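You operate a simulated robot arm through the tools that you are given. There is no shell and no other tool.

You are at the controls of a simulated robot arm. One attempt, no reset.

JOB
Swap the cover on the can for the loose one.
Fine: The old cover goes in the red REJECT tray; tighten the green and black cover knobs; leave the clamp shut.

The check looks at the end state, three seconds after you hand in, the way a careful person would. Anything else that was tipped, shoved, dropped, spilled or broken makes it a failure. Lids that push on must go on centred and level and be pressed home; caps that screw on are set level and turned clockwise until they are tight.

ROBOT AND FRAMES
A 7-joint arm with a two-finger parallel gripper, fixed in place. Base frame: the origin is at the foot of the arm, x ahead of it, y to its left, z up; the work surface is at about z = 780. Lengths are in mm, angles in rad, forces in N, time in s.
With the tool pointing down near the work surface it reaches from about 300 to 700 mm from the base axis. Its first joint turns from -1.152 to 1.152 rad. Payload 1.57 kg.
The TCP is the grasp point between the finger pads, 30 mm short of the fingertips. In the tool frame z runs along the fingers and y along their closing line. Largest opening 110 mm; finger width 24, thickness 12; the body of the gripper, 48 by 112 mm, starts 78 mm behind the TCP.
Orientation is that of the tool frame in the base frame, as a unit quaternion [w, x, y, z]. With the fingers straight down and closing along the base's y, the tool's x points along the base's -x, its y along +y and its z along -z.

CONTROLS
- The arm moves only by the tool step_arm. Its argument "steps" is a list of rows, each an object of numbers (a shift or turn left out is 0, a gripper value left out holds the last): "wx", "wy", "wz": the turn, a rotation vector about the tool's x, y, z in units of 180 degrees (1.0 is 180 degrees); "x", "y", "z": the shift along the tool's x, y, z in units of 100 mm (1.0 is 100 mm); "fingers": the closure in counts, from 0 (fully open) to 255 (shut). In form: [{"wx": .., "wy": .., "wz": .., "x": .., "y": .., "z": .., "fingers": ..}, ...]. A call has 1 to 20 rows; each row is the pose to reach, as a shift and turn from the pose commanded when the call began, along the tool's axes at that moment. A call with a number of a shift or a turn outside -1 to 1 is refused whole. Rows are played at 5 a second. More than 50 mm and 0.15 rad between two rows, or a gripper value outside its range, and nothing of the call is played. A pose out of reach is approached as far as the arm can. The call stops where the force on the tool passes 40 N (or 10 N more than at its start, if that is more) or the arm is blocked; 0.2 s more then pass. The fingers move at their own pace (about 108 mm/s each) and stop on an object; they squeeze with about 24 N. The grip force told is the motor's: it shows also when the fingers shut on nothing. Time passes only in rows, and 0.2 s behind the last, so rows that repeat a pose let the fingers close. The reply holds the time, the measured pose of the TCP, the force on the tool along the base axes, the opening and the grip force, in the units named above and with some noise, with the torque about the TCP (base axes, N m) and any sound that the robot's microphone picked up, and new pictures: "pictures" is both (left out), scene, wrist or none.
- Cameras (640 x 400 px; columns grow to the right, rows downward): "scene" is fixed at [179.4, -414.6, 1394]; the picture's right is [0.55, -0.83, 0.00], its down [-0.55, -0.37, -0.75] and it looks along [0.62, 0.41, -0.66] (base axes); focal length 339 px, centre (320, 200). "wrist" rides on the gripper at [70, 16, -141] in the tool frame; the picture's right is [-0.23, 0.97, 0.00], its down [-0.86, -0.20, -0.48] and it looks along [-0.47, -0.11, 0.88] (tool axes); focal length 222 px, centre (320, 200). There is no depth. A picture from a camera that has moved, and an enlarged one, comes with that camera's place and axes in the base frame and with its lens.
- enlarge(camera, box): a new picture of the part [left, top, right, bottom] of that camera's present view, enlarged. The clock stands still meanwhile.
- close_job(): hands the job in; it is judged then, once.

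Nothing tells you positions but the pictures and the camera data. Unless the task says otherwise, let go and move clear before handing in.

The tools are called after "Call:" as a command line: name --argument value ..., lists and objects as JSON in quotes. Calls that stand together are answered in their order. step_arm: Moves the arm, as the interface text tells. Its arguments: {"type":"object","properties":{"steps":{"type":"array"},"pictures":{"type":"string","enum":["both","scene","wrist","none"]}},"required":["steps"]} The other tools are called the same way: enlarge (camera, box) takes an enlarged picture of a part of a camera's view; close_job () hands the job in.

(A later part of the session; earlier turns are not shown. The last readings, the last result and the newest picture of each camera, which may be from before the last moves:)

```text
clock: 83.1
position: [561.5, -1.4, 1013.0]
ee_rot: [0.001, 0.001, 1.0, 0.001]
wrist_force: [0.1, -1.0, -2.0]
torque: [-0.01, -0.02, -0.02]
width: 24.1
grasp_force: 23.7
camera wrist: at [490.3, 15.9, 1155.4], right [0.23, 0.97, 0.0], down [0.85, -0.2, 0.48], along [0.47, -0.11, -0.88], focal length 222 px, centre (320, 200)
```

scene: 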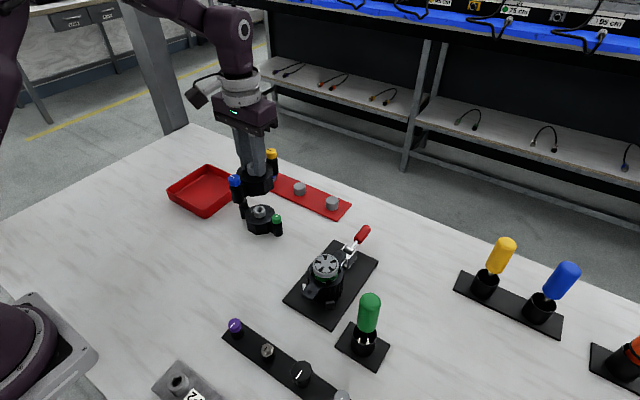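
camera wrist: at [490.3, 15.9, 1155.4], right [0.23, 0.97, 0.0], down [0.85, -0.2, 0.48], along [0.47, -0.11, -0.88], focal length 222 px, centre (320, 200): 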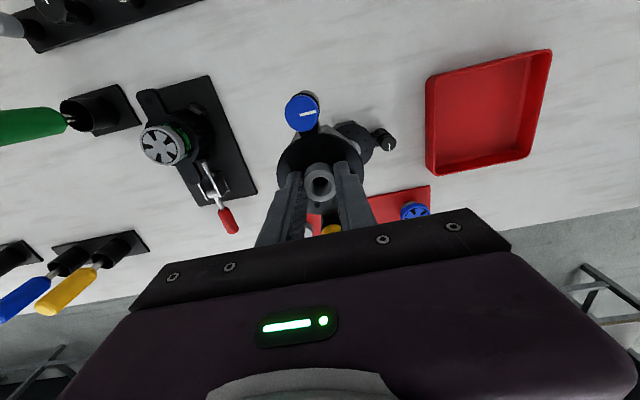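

Call:
enlarge --camera "scene" --box '[275, 220, 385, 330]'

Call:
enlarge --camera "wrist" --box '[110, 60, 270, 250]'

Call:
enlarge --camera "wrist" --box '[380, 30, 570, 200]'

```text
3.64 times, centred on (330, 275) of scene
camera zoom: at [179.5, -414.6, 1394.0], right [0.55, -0.83, 0.0], down [-0.55, -0.37, -0.75], along [0.62, 0.41, -0.66], focal length 1232 px, centre (284, -73)
```

zoom: 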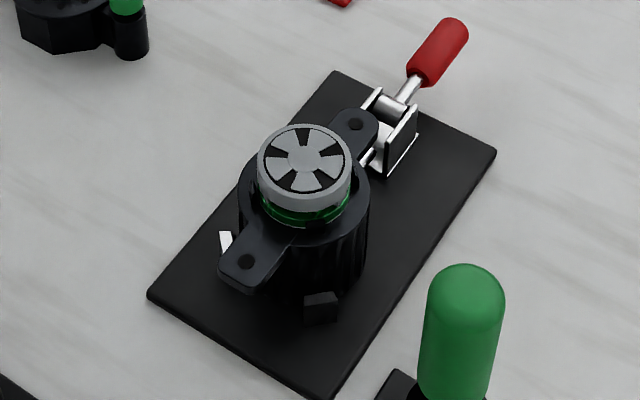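

```text
2.11 times, centred on (190, 155) of wrist
camera zoom: at [490.3, 15.9, 1155.4], right [0.23, 0.97, 0.0], down [0.85, -0.2, 0.48], along [0.47, -0.11, -0.88], focal length 468 px, centre (594, 295)
```

zoom: 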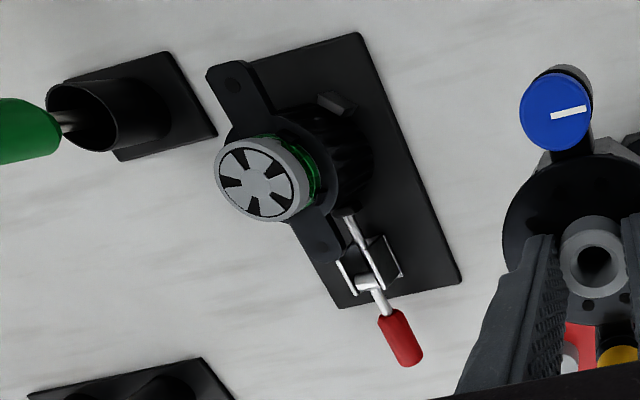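

```text
2.35 times, centred on (475, 115) of wrist
camera zoom: at [490.3, 15.9, 1155.4], right [0.23, 0.97, 0.0], down [0.85, -0.2, 0.48], along [0.47, -0.11, -0.88], focal length 523 px, centre (-45, 400)
```

zoom: 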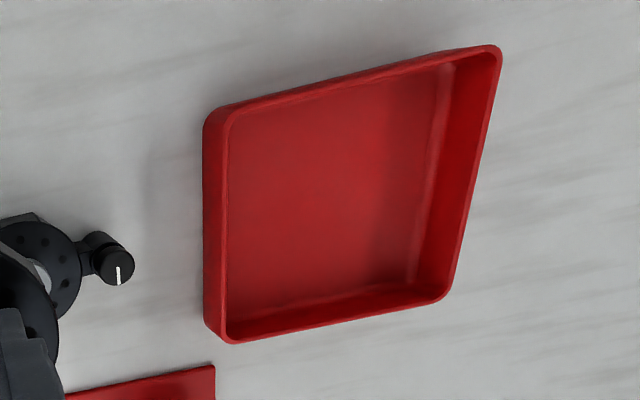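

Call:
step_arm --steps '[{"x": -0.02, "y": 0.08, "wz": -0.02}, {"x": -0.04, "y": 0.2, "wz": -0.05}, {"x": -0.06, "y": 0.32, "wz": -0.08}, {"x": -0.08, "y": 0.44, "wz": -0.11}, {"x": -0.1, "y": 0.56, "wz": -0.14}, {"x": -0.12, "y": 0.68, "wz": -0.17}, {"x": -0.14, "y": 0.8, "wz": -0.2}, {"x": -0.15, "y": 0.92, "wz": -0.23}, {"x": -0.16, "y": 1.0, "wz": -0.25}]' --pictures "none"

```text
clock: 85.1
position: [577.4, 98.7, 1013.5]
ee_rot: [0.001, -0.383, 0.924, 0.001]
wrist_force: [0.5, 0.3, -1.6]
torque: [-0.02, 0.01, -0.01]
width: 23.9
grasp_force: 24.2
```

Call:
step_arm --steps '[{"x": -0.06, "y": 0.043}, {"x": -0.15, "y": 0.107}, {"x": -0.25, "y": 0.179}, {"x": -0.35, "y": 0.25}, {"x": -0.45, "y": 0.322}, {"x": -0.55, "y": 0.394}, {"x": -0.65, "y": 0.465}, {"x": -0.75, "y": 0.537}, {"x": -0.83, "y": 0.594}, {"x": -0.884, "y": 0.633}]' --pictures "none"

Call:
step_arm --steps '[{"x": -0.06, "y": 0.043}, {"x": -0.13, "y": 0.1}, {"x": -0.21, "y": 0.15}, {"x": -0.26, "y": 0.19}, {"x": -0.295, "y": 0.211}, {"x": -0.295, "y": 0.211}]' --pictures "both"

```text
clock: 87.3
position: [593.5, 206.4, 1012.2]
ee_rot: [0.002, -0.382, 0.924, 0.0]
wrist_force: [1.2, -0.3, -0.9]
torque: [0.01, 0.0, -0.05]
width: 24.0
grasp_force: 23.4
```

```text
clock: 88.7
position: [600.8, 243.0, 1013.1]
ee_rot: [0.001, -0.383, 0.924, 0.0]
wrist_force: [-0.6, 0.7, -1.9]
torque: [-0.02, 0.03, -0.01]
width: 24.0
grasp_force: 24.4
camera wrist: at [538.7, 204.6, 1155.6], right [-0.53, 0.85, 0.0], down [0.75, 0.46, 0.48], along [0.41, 0.25, -0.88], focal length 222 px, centre (320, 200)
```

scene: 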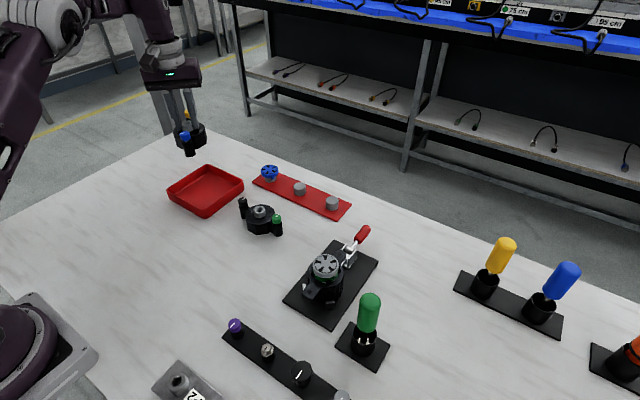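
wrist: 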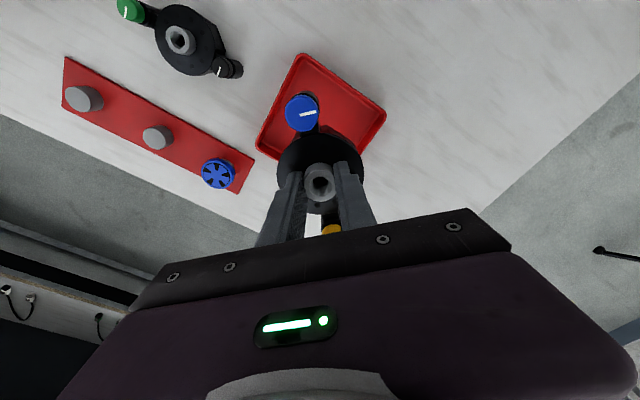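

I'm above the tray centre with the cover on the diagonal. Descending gently.

Call:
step_arm --steps '[{"z": 0.05}, {"z": 0.14}, {"z": 0.25}, {"z": 0.37}, {"z": 0.49}, {"z": 0.61}, {"z": 0.73}, {"z": 0.84}, {"z": 0.93}, {"z": 0.98}, {"z": 0.98}]' --pictures "both"

Call:
enlarge --camera "scene" --box '[140, 110, 260, 230]'

Call:
enlarge --camera "wrist" --box '[230, 60, 420, 240]'

```text
clock: 91.1
position: [602.3, 242.7, 913.6]
ee_rot: [0.001, -0.382, 0.924, 0.001]
wrist_force: [0.5, 1.2, -2.2]
torque: [0.01, 0.0, -0.01]
width: 23.8
grasp_force: 24.2
camera wrist: at [539.5, 204.1, 1056.6], right [-0.53, 0.85, 0.0], down [0.75, 0.46, 0.48], along [0.41, 0.25, -0.88], focal length 222 px, centre (320, 200)
```

scene: 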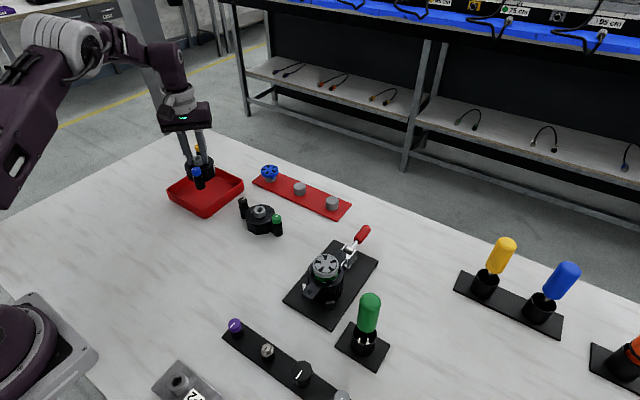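
wrist: 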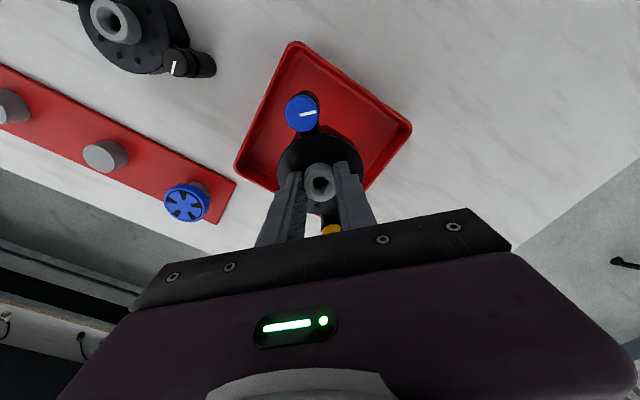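

```text
3.33 times, centred on (200, 170) of scene
camera zoom: at [179.5, -414.6, 1394.0], right [0.55, -0.83, 0.0], down [-0.55, -0.37, -0.75], along [0.62, 0.41, -0.66], focal length 1130 px, centre (720, 300)
```

zoom: 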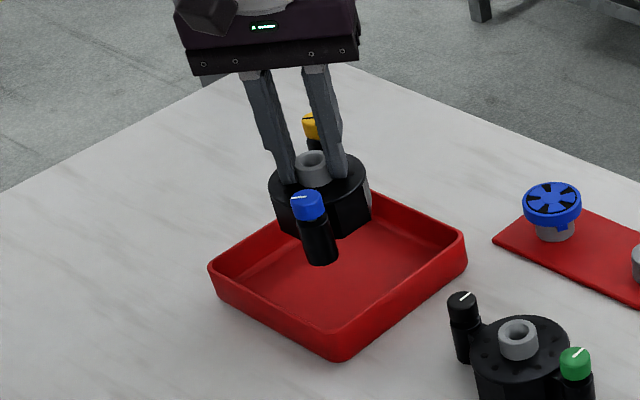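

```text
2.22 times, centred on (325, 150) of wrist
camera zoom: at [539.5, 204.1, 1056.6], right [-0.53, 0.85, 0.0], down [0.75, 0.46, 0.48], along [0.41, 0.25, -0.88], focal length 494 px, centre (309, 311)
```

zoom: 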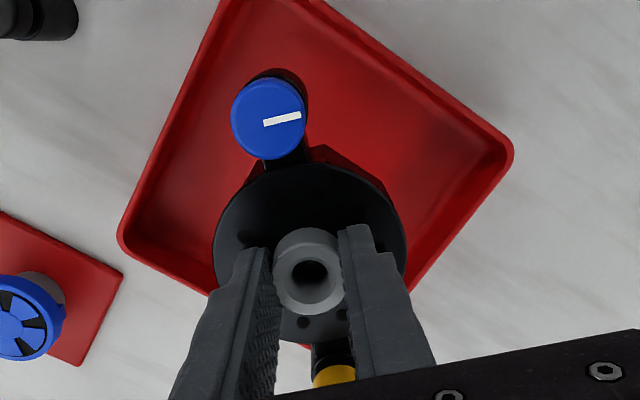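

Call:
step_arm --steps '[{"z": 0.05}, {"z": 0.13}, {"z": 0.21}, {"z": 0.29}, {"z": 0.35}, {"z": 0.4}, {"z": 0.43}, {"z": 0.45}]' --pictures "scene"

Call:
enlarge --camera "scene" --box '[140, 110, 260, 230]'

```text
clock: 92.9
position: [601.6, 242.8, 870.8]
ee_rot: [0.001, -0.382, 0.924, 0.0]
wrist_force: [-0.1, 0.0, -1.9]
torque: [-0.01, 0.02, -0.02]
width: 23.8
grasp_force: 24.4
```

scene: 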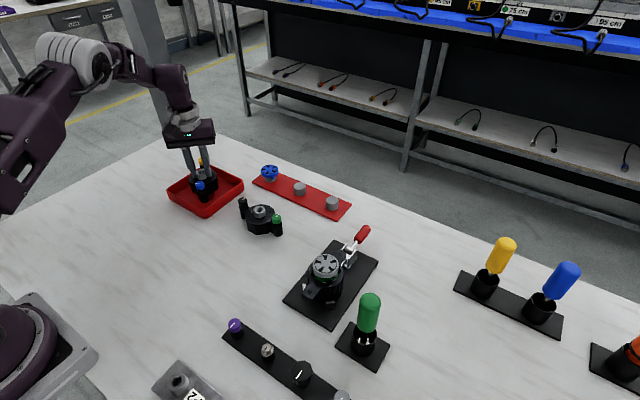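

```text
3.33 times, centred on (200, 170) of scene
camera zoom: at [179.5, -414.6, 1394.0], right [0.55, -0.83, 0.0], down [-0.55, -0.37, -0.75], along [0.62, 0.41, -0.66], focal length 1130 px, centre (720, 300)
```

zoom: 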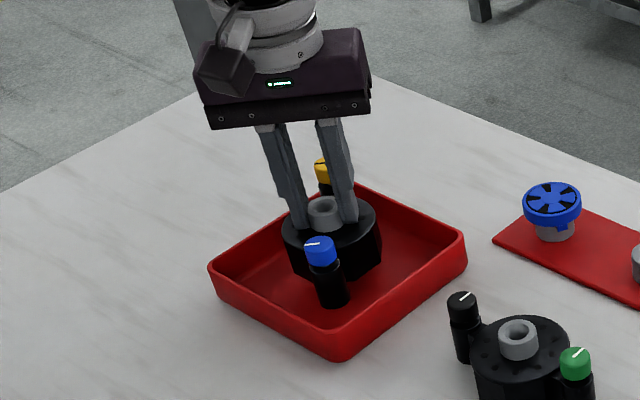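

Call:
step_arm --steps '[{"z": 0.015}, {"z": 0.03}, {"z": 0.045}]' --pictures "none"

Call:
step_arm --steps '[{"z": 0.01}, {"z": 0.02}, {"z": 0.03}]' --pictures "none"

Call:
enlarge --camera "scene" --box '[140, 110, 260, 230]'

```text
clock: 93.7
position: [601.8, 243.6, 866.9]
ee_rot: [0.0, -0.382, 0.924, 0.0]
wrist_force: [-0.4, -0.5, -1.2]
torque: [0.01, 0.0, 0.01]
width: 23.6
grasp_force: 23.7
```

```text
clock: 94.5
position: [601.0, 243.7, 862.5]
ee_rot: [0.0, -0.383, 0.924, 0.0]
wrist_force: [-0.9, 0.3, -2.4]
torque: [0.0, -0.01, -0.01]
width: 23.8
grasp_force: 24.2
```

```text
3.33 times, centred on (200, 170) of scene
camera zoom: at [179.5, -414.6, 1394.0], right [0.55, -0.83, 0.0], down [-0.55, -0.37, -0.75], along [0.62, 0.41, -0.66], focal length 1130 px, centre (720, 300)
```

zoom: 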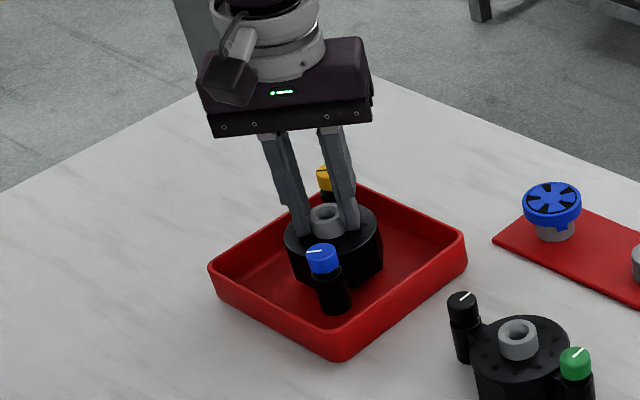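

Call:
step_arm --steps '[{"z": 0.01}, {"z": 0.02}, {"z": 0.03}]' --pictures "none"

Call:
step_arm --steps '[{"z": 0.01}, {"z": 0.02}, {"z": 0.025}]' --pictures "none"

```text
clock: 95.3
position: [600.6, 243.4, 859.7]
ee_rot: [0.001, -0.383, 0.924, 0.0]
wrist_force: [-0.9, -0.3, -1.1]
torque: [0.0, -0.03, -0.01]
width: 24.2
grasp_force: 24.2
```

```text
clock: 96.1
position: [601.9, 242.7, 857.3]
ee_rot: [0.0, -0.382, 0.924, 0.001]
wrist_force: [0.5, -1.0, -1.8]
torque: [0.01, 0.0, -0.03]
width: 24.2
grasp_force: 24.1
```

Call:
step_arm --steps '[{"z": 0.01}, {"z": 0.02}, {"z": 0.025}]' --pictures "none"

Call:
step_arm --steps '[{"z": 0.01}, {"z": 0.02}]' --pictures "none"

Call:
enlarge --camera "scene" --box '[140, 110, 260, 230]'

```text
clock: 96.9
position: [601.5, 242.0, 856.7]
ee_rot: [0.001, -0.382, 0.924, 0.0]
wrist_force: [-0.4, 0.4, -1.5]
torque: [0.0, -0.02, 0.0]
width: 24.0
grasp_force: 23.9
```

```text
clock: 97.5
position: [600.7, 242.2, 853.5]
ee_rot: [0.001, -0.382, 0.924, 0.001]
wrist_force: [0.6, -0.2, -2.2]
torque: [-0.04, 0.0, 0.05]
width: 23.9
grasp_force: 24.2
```

```text
3.33 times, centred on (200, 170) of scene
camera zoom: at [179.5, -414.6, 1394.0], right [0.55, -0.83, 0.0], down [-0.55, -0.37, -0.75], along [0.62, 0.41, -0.66], focal length 1130 px, centre (720, 300)
```

zoom: 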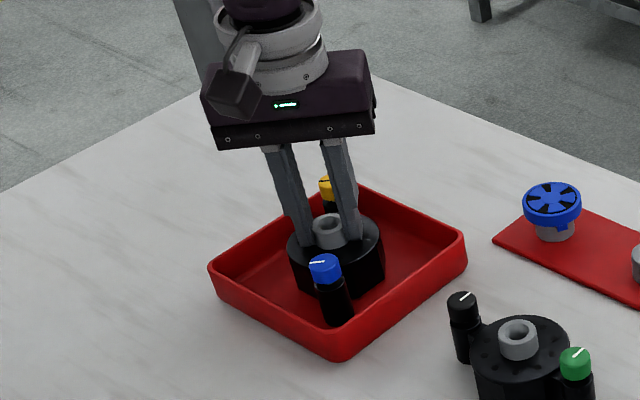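

Call:
step_arm --steps '[{"z": 0.01}, {"z": 0.02}, {"z": 0.025}]' --pictures "none"

Call:
step_arm --steps '[{"z": 0.01}, {"z": 0.02}]' --pictures "none"

Call:
step_arm --steps '[{"z": 0.01}, {"z": 0.02}]' --pictures "none"

Call:
enlarge --camera "scene" --box '[140, 110, 260, 230]'

```text
clock: 98.3
position: [601.2, 242.8, 850.5]
ee_rot: [0.002, -0.382, 0.924, 0.001]
wrist_force: [-0.5, 1.6, 4.4]
torque: [-0.11, 0.25, -0.02]
width: 23.9
grasp_force: 24.2
```

```text
clock: 98.9
position: [602.2, 243.2, 850.5]
ee_rot: [0.002, -0.382, 0.924, 0.0]
wrist_force: [-8.6, -1.9, 39.4]
torque: [-0.14, 0.61, 0.02]
width: 24.1
grasp_force: 23.8
```

```text
clock: 99.3
position: [603.3, 242.7, 851.0]
ee_rot: [0.004, -0.382, 0.924, 0.0]
wrist_force: [0.4, 0.9, 7.0]
torque: [-0.11, 0.36, -0.07]
width: 24.0
grasp_force: 23.3
stopped in row 1: the force on the tool passed its limit at 53 N (the readings are from after the stop); the commanded pose is now the measured one
```

```text
3.33 times, centred on (200, 170) of scene
camera zoom: at [179.3, -414.6, 1394.1], right [0.55, -0.83, 0.0], down [-0.55, -0.37, -0.75], along [0.62, 0.41, -0.66], focal length 1130 px, centre (720, 300)
```

zoom: 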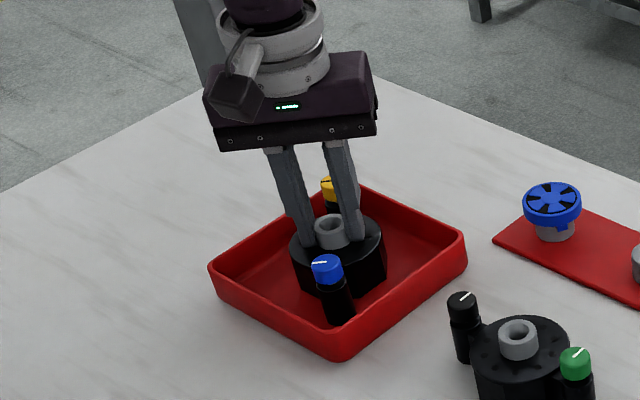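

The cover is resting on the tray floor. Releasing and rising.

Call:
step_arm --steps '[{"fingers": 200}, {"fingers": 150}, {"fingers": 150}, {"z": -0.1, "fingers": 150}, {"z": -0.3, "fingers": 150}, {"z": -0.6, "fingers": 150}, {"z": -0.9, "fingers": 150}]' --pictures "both"

Call:
enlarge --camera "scene" --box '[140, 110, 260, 230]'

```text
clock: 100.9
position: [601.7, 242.8, 941.2]
ee_rot: [0.003, -0.381, 0.924, 0.001]
wrist_force: [1.1, 0.3, -0.2]
torque: [-0.02, 0.04, -0.01]
width: 45.1
grasp_force: 0.0
camera wrist: at [539.3, 205.3, 1082.9], right [-0.53, 0.85, 0.0], down [0.74, 0.46, 0.48], along [0.41, 0.25, -0.88], focal length 222 px, centre (320, 200)
```

scene: 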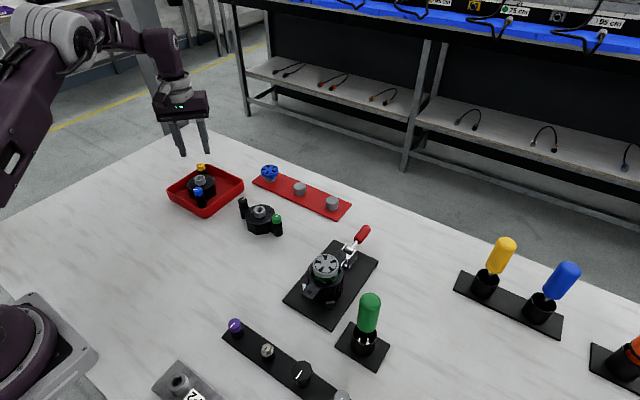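
wrist: 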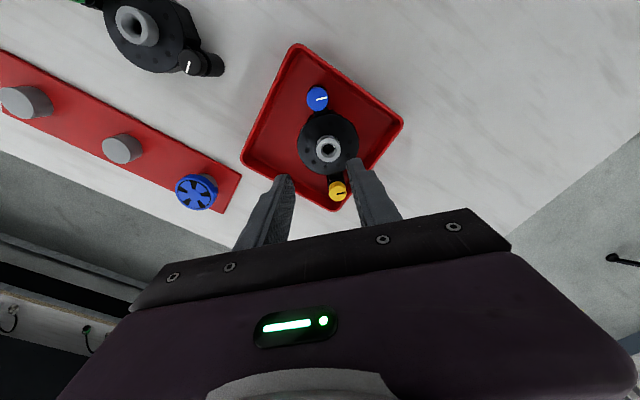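

```text
3.33 times, centred on (200, 170) of scene
camera zoom: at [179.4, -414.6, 1394.0], right [0.55, -0.83, 0.0], down [-0.55, -0.37, -0.75], along [0.62, 0.41, -0.66], focal length 1130 px, centre (720, 300)
```

zoom: 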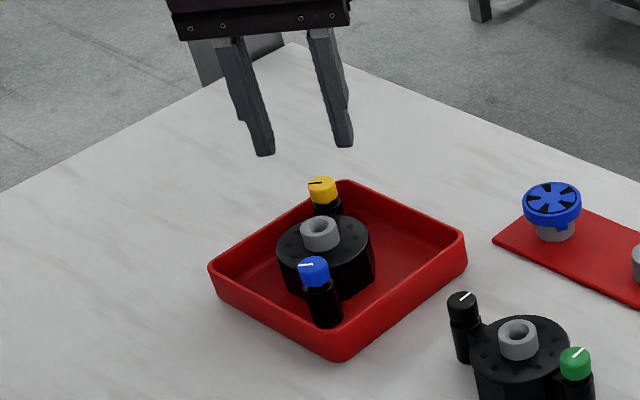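

Call:
enlarge --camera "wrist" --box '[230, 30, 420, 220]'

Call:
enlarge --camera "wrist" --box '[70, 0, 230, 90]'

Call:
enlarge --camera "scene" --box '[160, 160, 250, 220]'

```text
2.11 times, centred on (325, 125) of wrist
camera zoom: at [539.3, 205.3, 1082.9], right [-0.53, 0.85, 0.0], down [0.74, 0.46, 0.48], along [0.41, 0.25, -0.88], focal length 468 px, centre (310, 358)
```

zoom: 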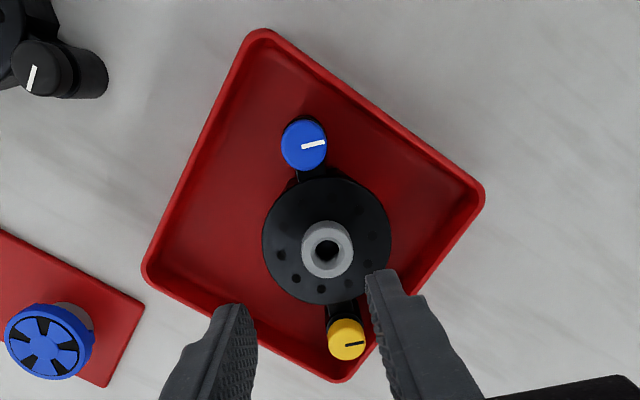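

```text
4.00 times, centred on (150, 45) of wrist
camera zoom: at [539.3, 205.3, 1082.9], right [-0.53, 0.85, 0.0], down [0.74, 0.46, 0.48], along [0.41, 0.25, -0.88], focal length 888 px, centre (1000, 820)
```

zoom: 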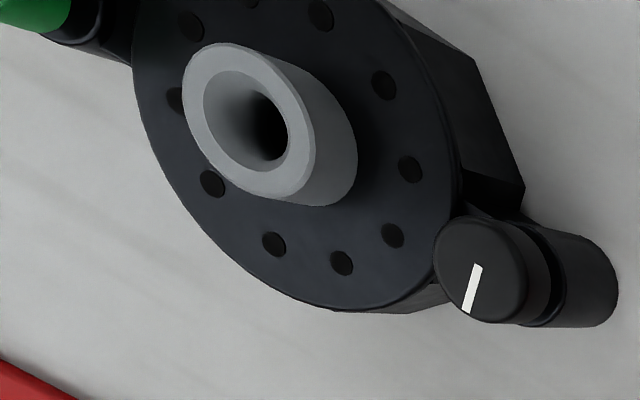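

```text
6.67 times, centred on (205, 190) of scene
camera zoom: at [179.4, -414.6, 1394.0], right [0.55, -0.83, 0.0], down [-0.55, -0.37, -0.75], along [0.62, 0.41, -0.66], focal length 2259 px, centre (1087, 267)
```

zoom: 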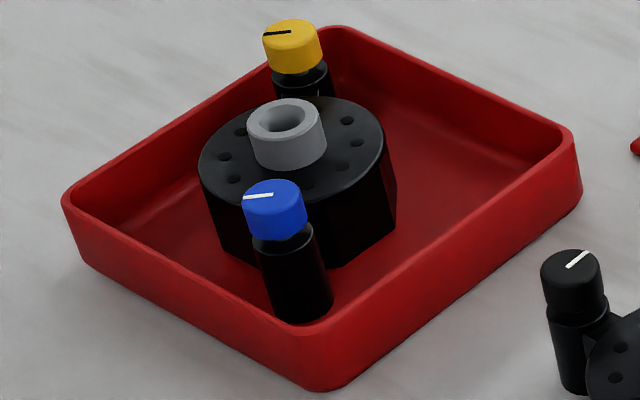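

The old cover is upright in the REJECT tray. Next I'll move over the loose cover and turn the tool so the fingers close across its axis.

Call:
step_arm --steps '[{"x": 0.2, "y": -0.18, "wy": 0.002}, {"x": 0.4, "y": -0.36, "wy": 0.002}, {"x": 0.6, "y": -0.54, "wy": 0.002}, {"x": 0.79, "y": -0.705, "wy": 0.002}, {"x": 0.79, "y": -0.705, "wy": 0.002}]' --pictures "none"

Call:
step_arm --steps '[{"x": 0.15, "y": -0.13, "wz": 0.045}, {"x": 0.3, "y": -0.27, "wz": 0.09}, {"x": 0.45, "y": -0.4, "wz": 0.135}, {"x": 0.6, "y": -0.54, "wz": 0.18}, {"x": 0.79, "y": -0.705, "wz": 0.225}, {"x": 0.79, "y": -0.705, "wz": 0.27}, {"x": 0.79, "y": -0.705, "wz": 0.315}, {"x": 0.79, "y": -0.705, "wz": 0.36}, {"x": 0.79, "y": -0.705, "wz": 0.405}, {"x": 0.79, "y": -0.705, "wz": 0.45}, {"x": 0.79, "y": -0.705, "wz": 0.495}, {"x": 0.79, "y": -0.705, "wz": 0.54}, {"x": 0.79, "y": -0.705, "wz": 0.585}, {"x": 0.79, "y": -0.705, "wz": 0.63}, {"x": 0.79, "y": -0.705, "wz": 0.675}, {"x": 0.79, "y": -0.705, "wz": 0.72}, {"x": 0.79, "y": -0.705, "wz": 0.75}, {"x": 0.79, "y": -0.705, "wz": 0.75}]' --pictures "both"

```text
clock: 102.1
position: [594.8, 137.4, 939.4]
ee_rot: [0.001, -0.382, 0.924, -0.001]
wrist_force: [-0.9, 0.7, -0.1]
torque: [-0.01, -0.01, -0.01]
width: 45.3
grasp_force: 0.1
```

```text
clock: 105.9
position: [591.0, 32.8, 939.8]
ee_rot: [0.002, 0.708, 0.707, -0.001]
wrist_force: [0.1, -0.6, -0.1]
torque: [-0.02, -0.02, 0.02]
width: 45.3
grasp_force: 0.1
camera wrist: at [605.6, 101.8, 1082.2], right [0.97, -0.23, 0.0], down [-0.2, -0.85, 0.48], along [-0.11, -0.47, -0.88], focal length 222 px, centre (320, 200)
```

scene: 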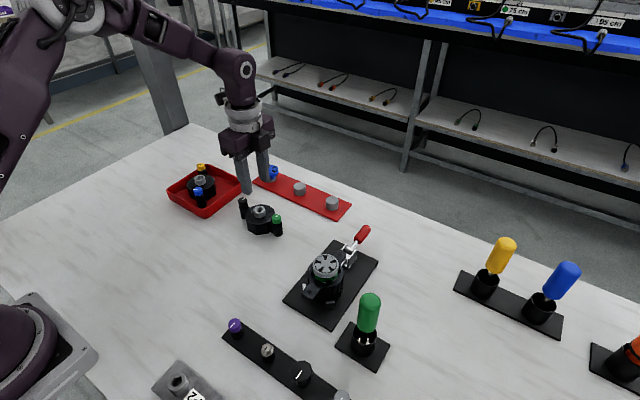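
wrist: 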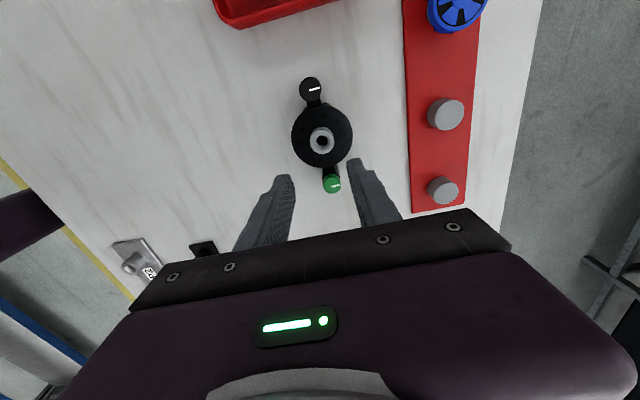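

Call:
enlarge --camera "wrist" --box '[260, 70, 380, 200]'

Call:
enlarge --camera "scene" --box '[220, 180, 300, 250]'

```text
3.08 times, centred on (320, 135) of wrist
camera zoom: at [605.6, 101.8, 1082.2], right [0.97, -0.23, 0.0], down [-0.2, -0.85, 0.48], along [-0.11, -0.47, -0.88], focal length 684 px, centre (320, 400)
```

zoom: 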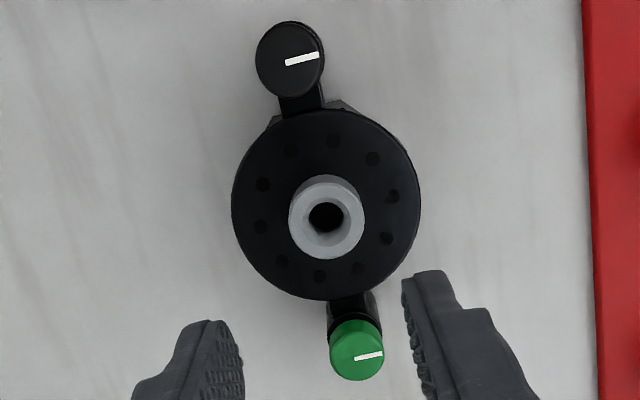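

```text
5.71 times, centred on (260, 215) of scene
camera zoom: at [179.4, -414.6, 1394.0], right [0.55, -0.83, 0.0], down [-0.55, -0.37, -0.75], along [0.62, 0.41, -0.66], focal length 1936 px, centre (663, 114)
```

zoom: 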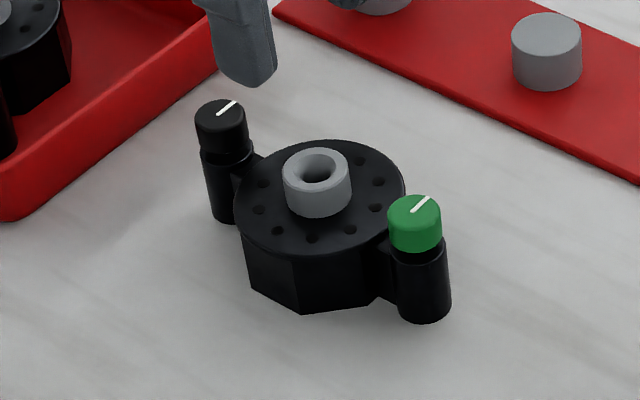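

Call:
step_arm --steps '[{"x": 0.04, "y": 0.02, "z": 0.0}, {"x": 0.083, "y": 0.041, "z": 0.2}, {"x": 0.083, "y": 0.041, "z": 0.4}, {"x": 0.083, "y": 0.041, "z": 0.55}, {"x": 0.083, "y": 0.041, "z": 0.55}]' --pictures "wrist"

Call:
enlarge --camera "wrist" --box '[260, 50, 380, 230]'

```text
clock: 107.1
position: [594.2, 39.9, 883.6]
ee_rot: [0.001, 0.708, 0.706, 0.0]
wrist_force: [0.1, 0.1, 0.0]
torque: [0.0, 0.02, 0.02]
width: 45.4
grasp_force: 0.0
camera wrist: at [610.0, 110.4, 1026.2], right [0.97, -0.23, 0.0], down [-0.2, -0.85, 0.48], along [-0.11, -0.47, -0.88], focal length 222 px, centre (320, 200)
```

wrist: 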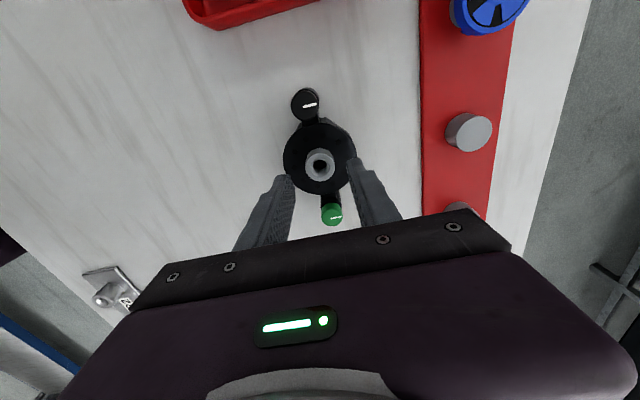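

```text
2.22 times, centred on (320, 140) of wrist
camera zoom: at [610.0, 110.4, 1026.2], right [0.97, -0.23, 0.0], down [-0.2, -0.85, 0.48], along [-0.11, -0.47, -0.88], focal length 494 px, centre (320, 333)
```

zoom: 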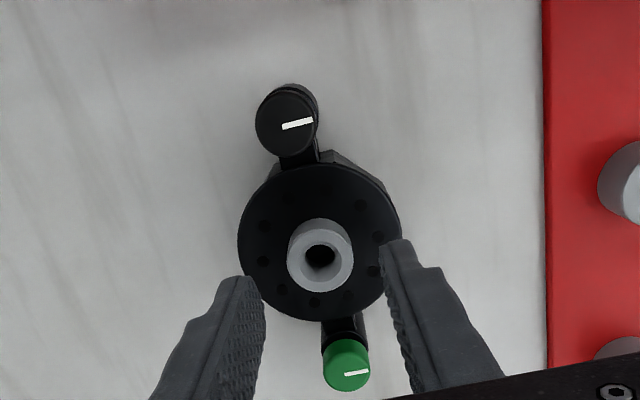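

Call:
step_arm --steps '[{"z": 0.15}, {"z": 0.28}, {"z": 0.33}, {"z": 0.345}, {"z": 0.355}, {"z": 0.355}]' --pictures "scene"

Call:
enlarge --camera "scene" --box '[220, 180, 300, 250]'

```text
clock: 108.5
position: [595.0, 39.2, 849.3]
ee_rot: [0.002, 0.708, 0.706, 0.0]
wrist_force: [0.4, 0.5, -0.4]
torque: [0.0, 0.01, 0.01]
width: 45.3
grasp_force: 0.1
```

scene: 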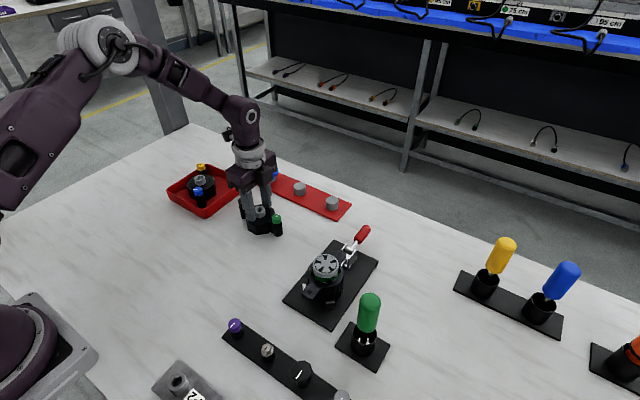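

```text
5.71 times, centred on (260, 215) of scene
camera zoom: at [179.4, -414.6, 1394.0], right [0.55, -0.83, 0.0], down [-0.55, -0.37, -0.75], along [0.62, 0.41, -0.66], focal length 1936 px, centre (663, 114)
```

zoom: 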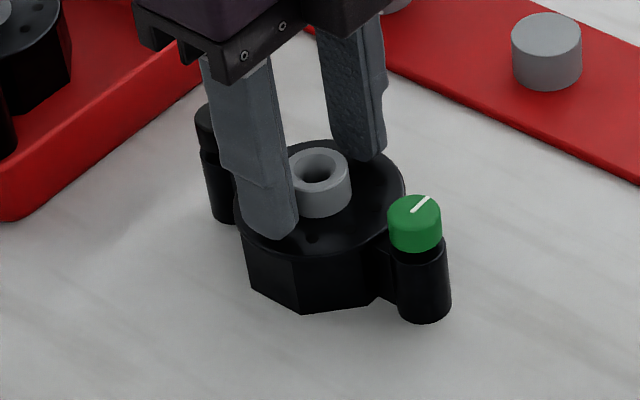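

Call:
step_arm --steps '[{"z": 0.01}, {"z": 0.015}, {"z": 0.015}]' --pictures "none"

```text
clock: 109.3
position: [594.3, 39.5, 847.3]
ee_rot: [0.001, 0.708, 0.707, 0.001]
wrist_force: [0.4, 0.6, 0.3]
torque: [0.01, 0.0, -0.02]
width: 45.4
grasp_force: 0.0
```

Call:
step_arm --steps '[{"z": 0.005}, {"z": 0.01}, {"z": 0.01}]' --pictures "none"

```text
clock: 110.1
position: [594.6, 40.0, 846.2]
ee_rot: [0.001, 0.708, 0.706, 0.0]
wrist_force: [-0.8, 0.0, 0.6]
torque: [-0.01, 0.03, -0.01]
width: 45.3
grasp_force: 0.1
```

Call:
step_arm --steps '[{"z": 0.005}, {"z": 0.01}, {"z": 0.01}]' --pictures "none"

```text
clock: 110.9
position: [595.6, 40.3, 846.6]
ee_rot: [0.001, 0.708, 0.706, 0.0]
wrist_force: [0.4, 0.9, -0.7]
torque: [0.05, 0.0, 0.02]
width: 45.0
grasp_force: 0.0
```

Call:
step_arm --steps '[{"fingers": 200}, {"fingers": 255}, {"fingers": 255}, {"fingers": 255}]' --pictures "both"

Call:
enlarge --camera "scene" --box '[220, 180, 300, 250]'

Call:
enlarge --camera "wrist" --box '[260, 50, 380, 230]'

```text
clock: 111.9
position: [594.4, 40.7, 847.1]
ee_rot: [0.002, 0.707, 0.707, 0.0]
wrist_force: [0.7, -0.4, 1.0]
torque: [-0.04, 0.02, -0.01]
width: 23.8
grasp_force: 23.6
camera wrist: at [609.6, 110.4, 988.7], right [0.97, -0.23, 0.0], down [-0.2, -0.85, 0.48], along [-0.11, -0.47, -0.88], focal length 222 px, centre (320, 200)
```

scene: 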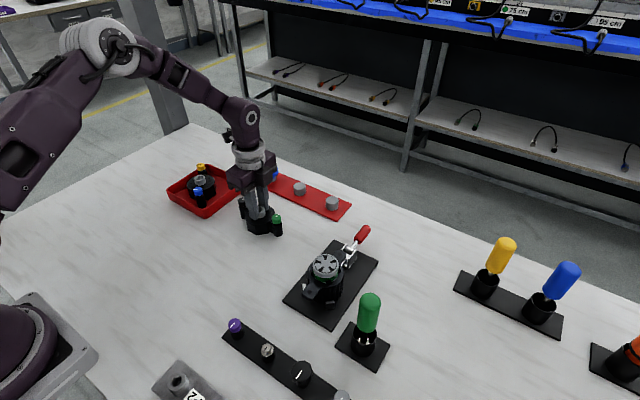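
wrist: 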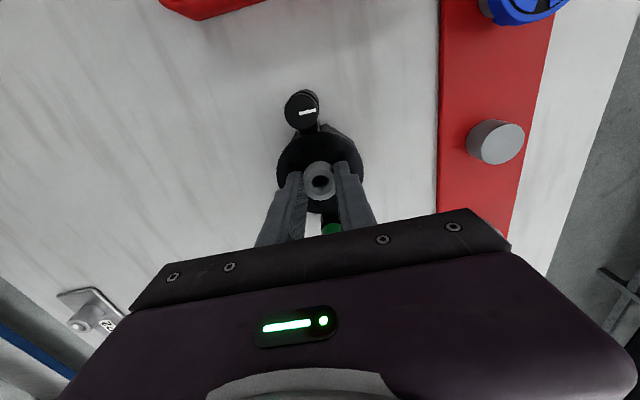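

```text
5.71 times, centred on (260, 215) of scene
camera zoom: at [179.4, -414.6, 1394.0], right [0.55, -0.83, 0.0], down [-0.55, -0.37, -0.75], along [0.62, 0.41, -0.66], focal length 1936 px, centre (663, 114)
```

zoom: 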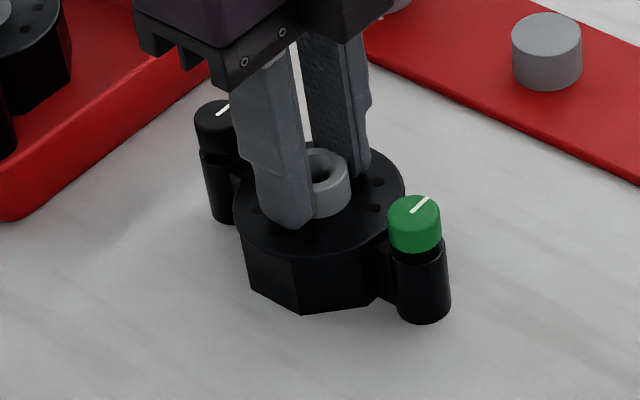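

```text
2.22 times, centred on (320, 140) of wrist
camera zoom: at [609.6, 110.4, 988.7], right [0.97, -0.23, 0.0], down [-0.2, -0.85, 0.48], along [-0.11, -0.47, -0.88], focal length 494 px, centre (320, 333)
```

zoom: 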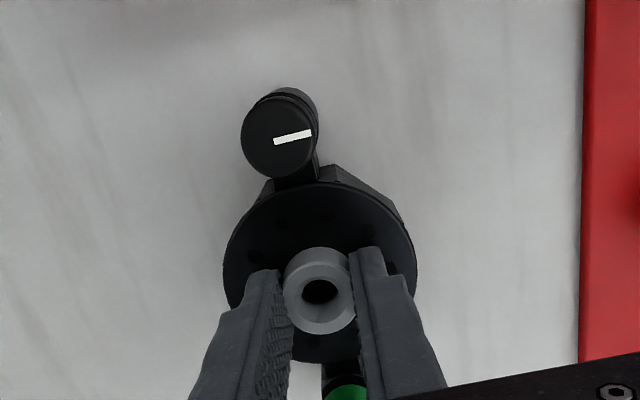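

The new cover is gripped squarely by its boss. Lifting gently.

Call:
step_arm --steps '[{"z": -0.01}, {"z": -0.03}, {"z": -0.06}, {"z": -0.1}, {"z": -0.15}, {"z": -0.2}, {"z": -0.26}, {"z": -0.32}, {"z": -0.38}, {"z": -0.44}, {"z": -0.5}, {"z": -0.56}, {"z": -0.62}, {"z": -0.68}, {"z": -0.74}, {"z": -0.8}, {"z": -0.86}, {"z": -0.91}, {"z": -0.95}, {"z": -0.97}]' --pictures "both"

Call:
enlarge --camera "wrist" --box '[240, 50, 400, 240]'

Call:
enlarge --camera "scene" --box '[200, 130, 300, 230]'

```text
clock: 116.1
position: [594.2, 39.9, 943.4]
ee_rot: [0.002, 0.707, 0.707, 0.0]
wrist_force: [-0.3, 0.1, -2.5]
torque: [-0.01, -0.02, 0.01]
width: 23.7
grasp_force: 24.2
camera wrist: at [609.3, 109.9, 1085.7], right [0.97, -0.23, 0.0], down [-0.2, -0.85, 0.48], along [-0.11, -0.47, -0.88], focal length 222 px, centre (320, 200)
```

scene: 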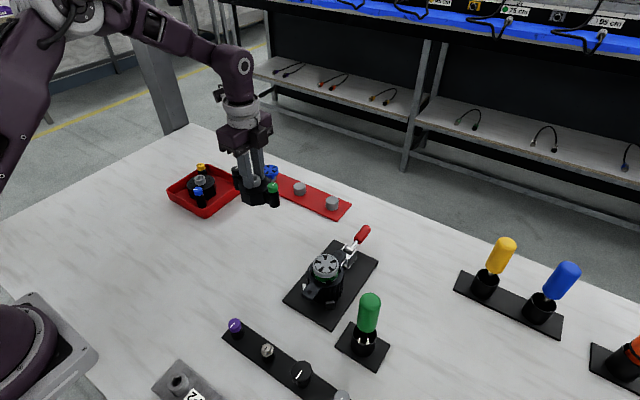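
wrist: 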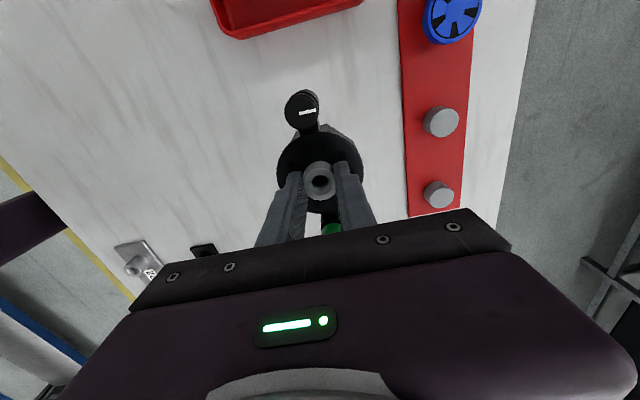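

```text
2.11 times, centred on (320, 145) of wrist
camera zoom: at [609.3, 109.9, 1085.7], right [0.97, -0.23, 0.0], down [-0.2, -0.85, 0.48], along [-0.11, -0.47, -0.88], focal length 468 px, centre (320, 316)
```

zoom: 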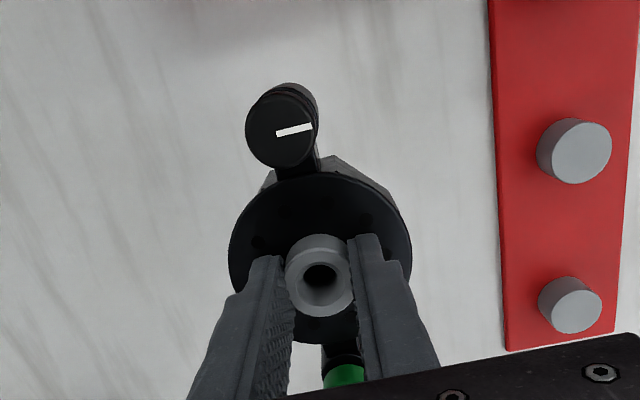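

```text
4.00 times, centred on (250, 180) of scene
camera zoom: at [179.5, -414.6, 1394.0], right [0.55, -0.83, 0.0], down [-0.55, -0.37, -0.75], along [0.62, 0.41, -0.66], focal length 1356 px, centre (600, 280)
```

zoom: 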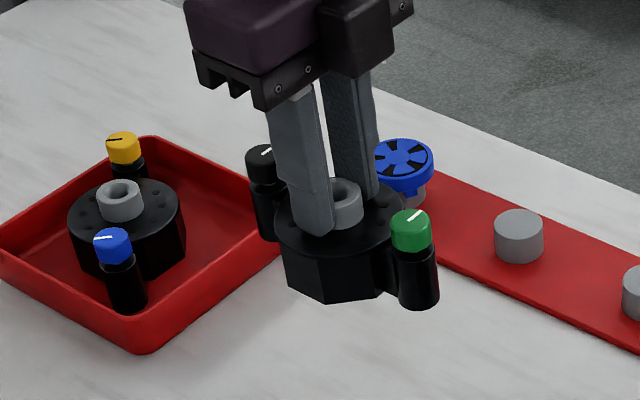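

Call:
step_arm --steps '[{"z": -0.05, "wz": -0.01}, {"z": -0.12, "wz": -0.03, "x": -0.03, "y": -0.01}, {"z": -0.2, "wz": -0.06, "x": -0.07, "y": -0.02}, {"z": -0.28, "wz": -0.09, "x": -0.12, "y": -0.04}, {"z": -0.36, "wz": -0.12, "x": -0.18, "y": -0.06}, {"z": -0.44, "wz": -0.15, "x": -0.25, "y": -0.08}, {"z": -0.52, "wz": -0.18, "x": -0.33, "y": -0.1}, {"z": -0.58, "wz": -0.21, "x": -0.41, "y": -0.12}, {"z": -0.6, "wz": -0.24, "x": -0.49, "y": -0.15}, {"z": -0.6, "wz": -0.27, "x": -0.57, "y": -0.17}, {"z": -0.6, "wz": -0.3, "x": -0.65, "y": -0.2}, {"z": -0.6, "wz": -0.33, "x": -0.73, "y": -0.22}, {"z": -0.6, "wz": -0.36, "x": -0.81, "y": -0.25}, {"z": -0.6, "wz": -0.39, "x": -0.88, "y": -0.27}, {"z": -0.6, "wz": -0.42, "x": -0.94, "y": -0.29}, {"z": -0.6, "wz": -0.45, "x": -0.98, "y": -0.3}, {"z": -0.6, "wz": -0.475, "x": -1.0, "y": -0.3}, {"z": -0.6, "wz": -0.495, "x": -1.0, "y": -0.3}, {"z": -0.6, "wz": -0.5, "x": -1.0, "y": -0.3}]' --pictures "both"

```text
clock: 120.1
position: [563.3, -59.6, 1003.9]
ee_rot: [0.001, 0.0, 1.0, -0.001]
wrist_force: [-0.3, -0.4, -2.9]
torque: [0.01, -0.01, -0.02]
width: 23.9
grasp_force: 24.1
camera wrist: at [492.7, -43.3, 1145.1], right [0.23, 0.97, 0.0], down [0.85, -0.2, 0.48], along [0.47, -0.11, -0.88], focal length 222 px, centre (320, 200)
```

scene: 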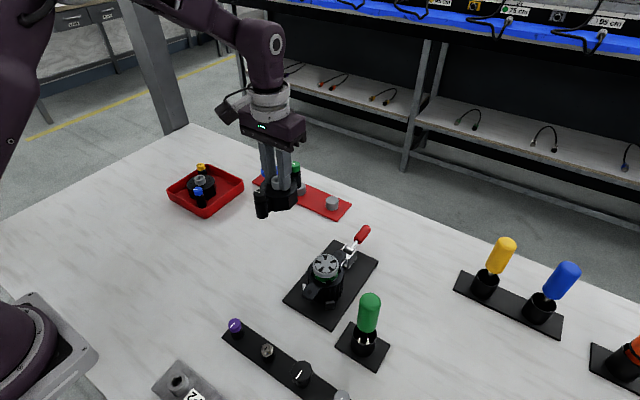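
wrist: 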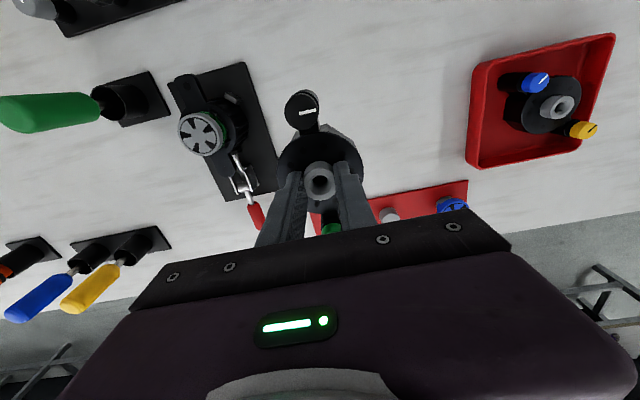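

Call:
enlarge --camera "wrist" --box '[230, 60, 420, 240]'

Call:
enlarge --camera "wrist" --box '[150, 50, 290, 240]'

Call:
enlarge --camera "scene" --box '[240, 150, 330, 230]'

```text
2.22 times, centred on (325, 150) of wrist
camera zoom: at [492.7, -43.3, 1145.1], right [0.23, 0.97, 0.0], down [0.85, -0.2, 0.48], along [0.47, -0.11, -0.88], focal length 494 px, centre (309, 311)
```

zoom: 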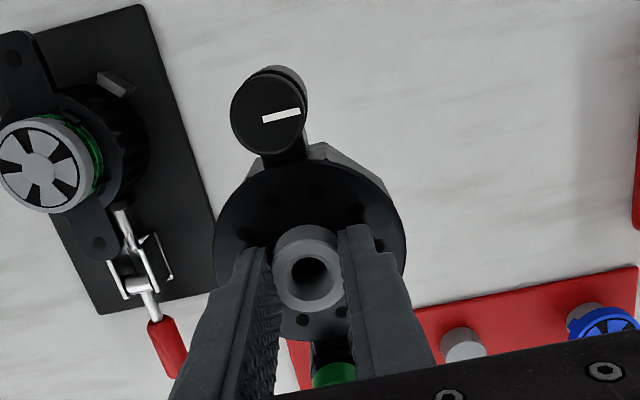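

```text
2.11 times, centred on (220, 145) of wrist
camera zoom: at [492.7, -43.3, 1145.1], right [0.23, 0.97, 0.0], down [0.85, -0.2, 0.48], along [0.47, -0.11, -0.88], focal length 468 px, centre (530, 316)
```

zoom: 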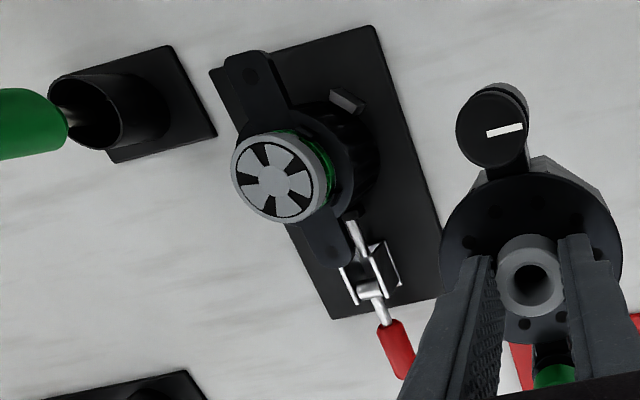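

```text
5.00 times, centred on (285, 190) of scene
camera zoom: at [179.5, -414.6, 1394.0], right [0.55, -0.83, 0.0], down [-0.55, -0.37, -0.75], along [0.62, 0.41, -0.66], focal length 1694 px, centre (495, 250)
```

zoom: 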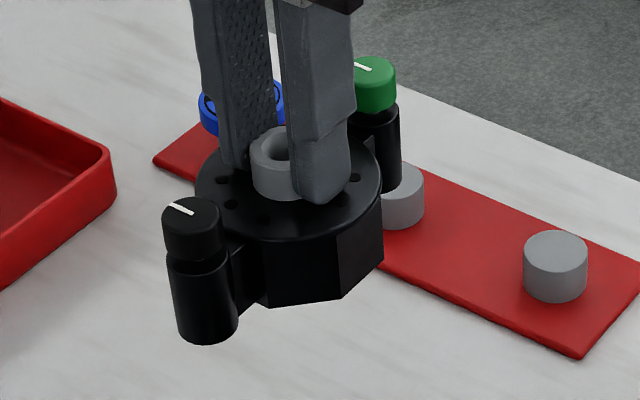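

The new cover sits about 1.3 mm further along tool x than the old one did, so I'll offset the target by that. Carrying it over the can.

Call:
step_arm --steps '[{"x": 0.02, "y": -0.05}, {"x": 0.05, "y": -0.13}, {"x": 0.09, "y": -0.23}, {"x": 0.13, "y": -0.34}, {"x": 0.17, "y": -0.45}, {"x": 0.21, "y": -0.56}, {"x": 0.25, "y": -0.67}, {"x": 0.28, "y": -0.77}, {"x": 0.3, "y": -0.86}, {"x": 0.31, "y": -0.93}, {"x": 0.31, "y": -0.98}, {"x": 0.31, "y": -1.0}]' --pictures "none"

Call:
step_arm --steps '[{"x": 0.02, "y": -0.05}, {"x": 0.05, "y": -0.12}, {"x": 0.08, "y": -0.2}, {"x": 0.1, "y": -0.28}, {"x": 0.12, "y": -0.35}, {"x": 0.123, "y": -0.39}, {"x": 0.123, "y": -0.405}, {"x": 0.123, "y": -0.405}]' --pictures "both"

```text
clock: 122.7
position: [533.2, -160.5, 1004.0]
ee_rot: [0.001, 0.001, 1.0, 0.0]
wrist_force: [0.0, -0.9, -2.2]
torque: [-0.02, -0.02, 0.01]
width: 24.0
grasp_force: 24.3
```

```text
clock: 124.5
position: [519.6, -200.8, 1004.4]
ee_rot: [0.001, 0.0, 1.0, -0.001]
wrist_force: [0.1, -0.8, -1.0]
torque: [-0.02, -0.01, 0.0]
width: 23.9
grasp_force: 24.2
camera wrist: at [448.8, -183.7, 1146.5], right [0.23, 0.97, 0.0], down [0.85, -0.2, 0.48], along [0.47, -0.11, -0.88], focal length 222 px, centre (320, 200)
```

scene: 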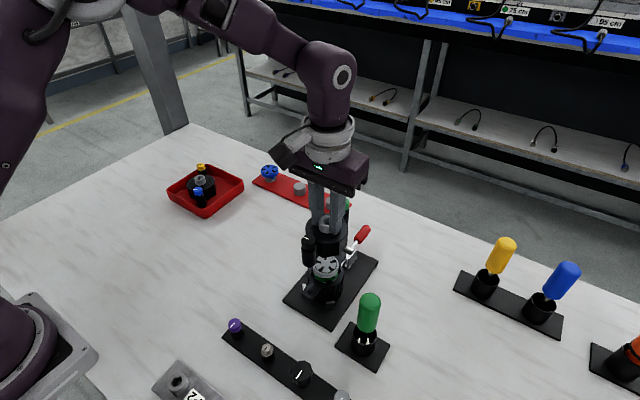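
wrist: 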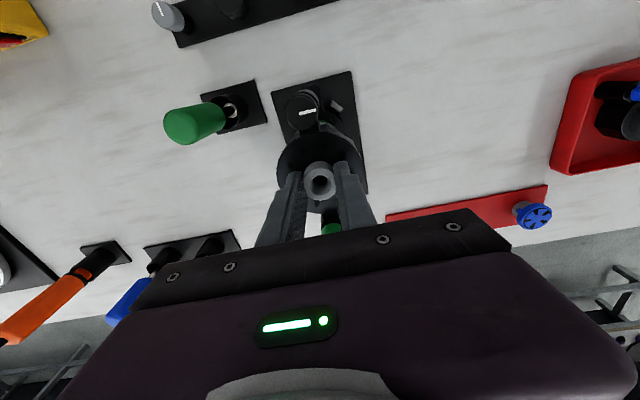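

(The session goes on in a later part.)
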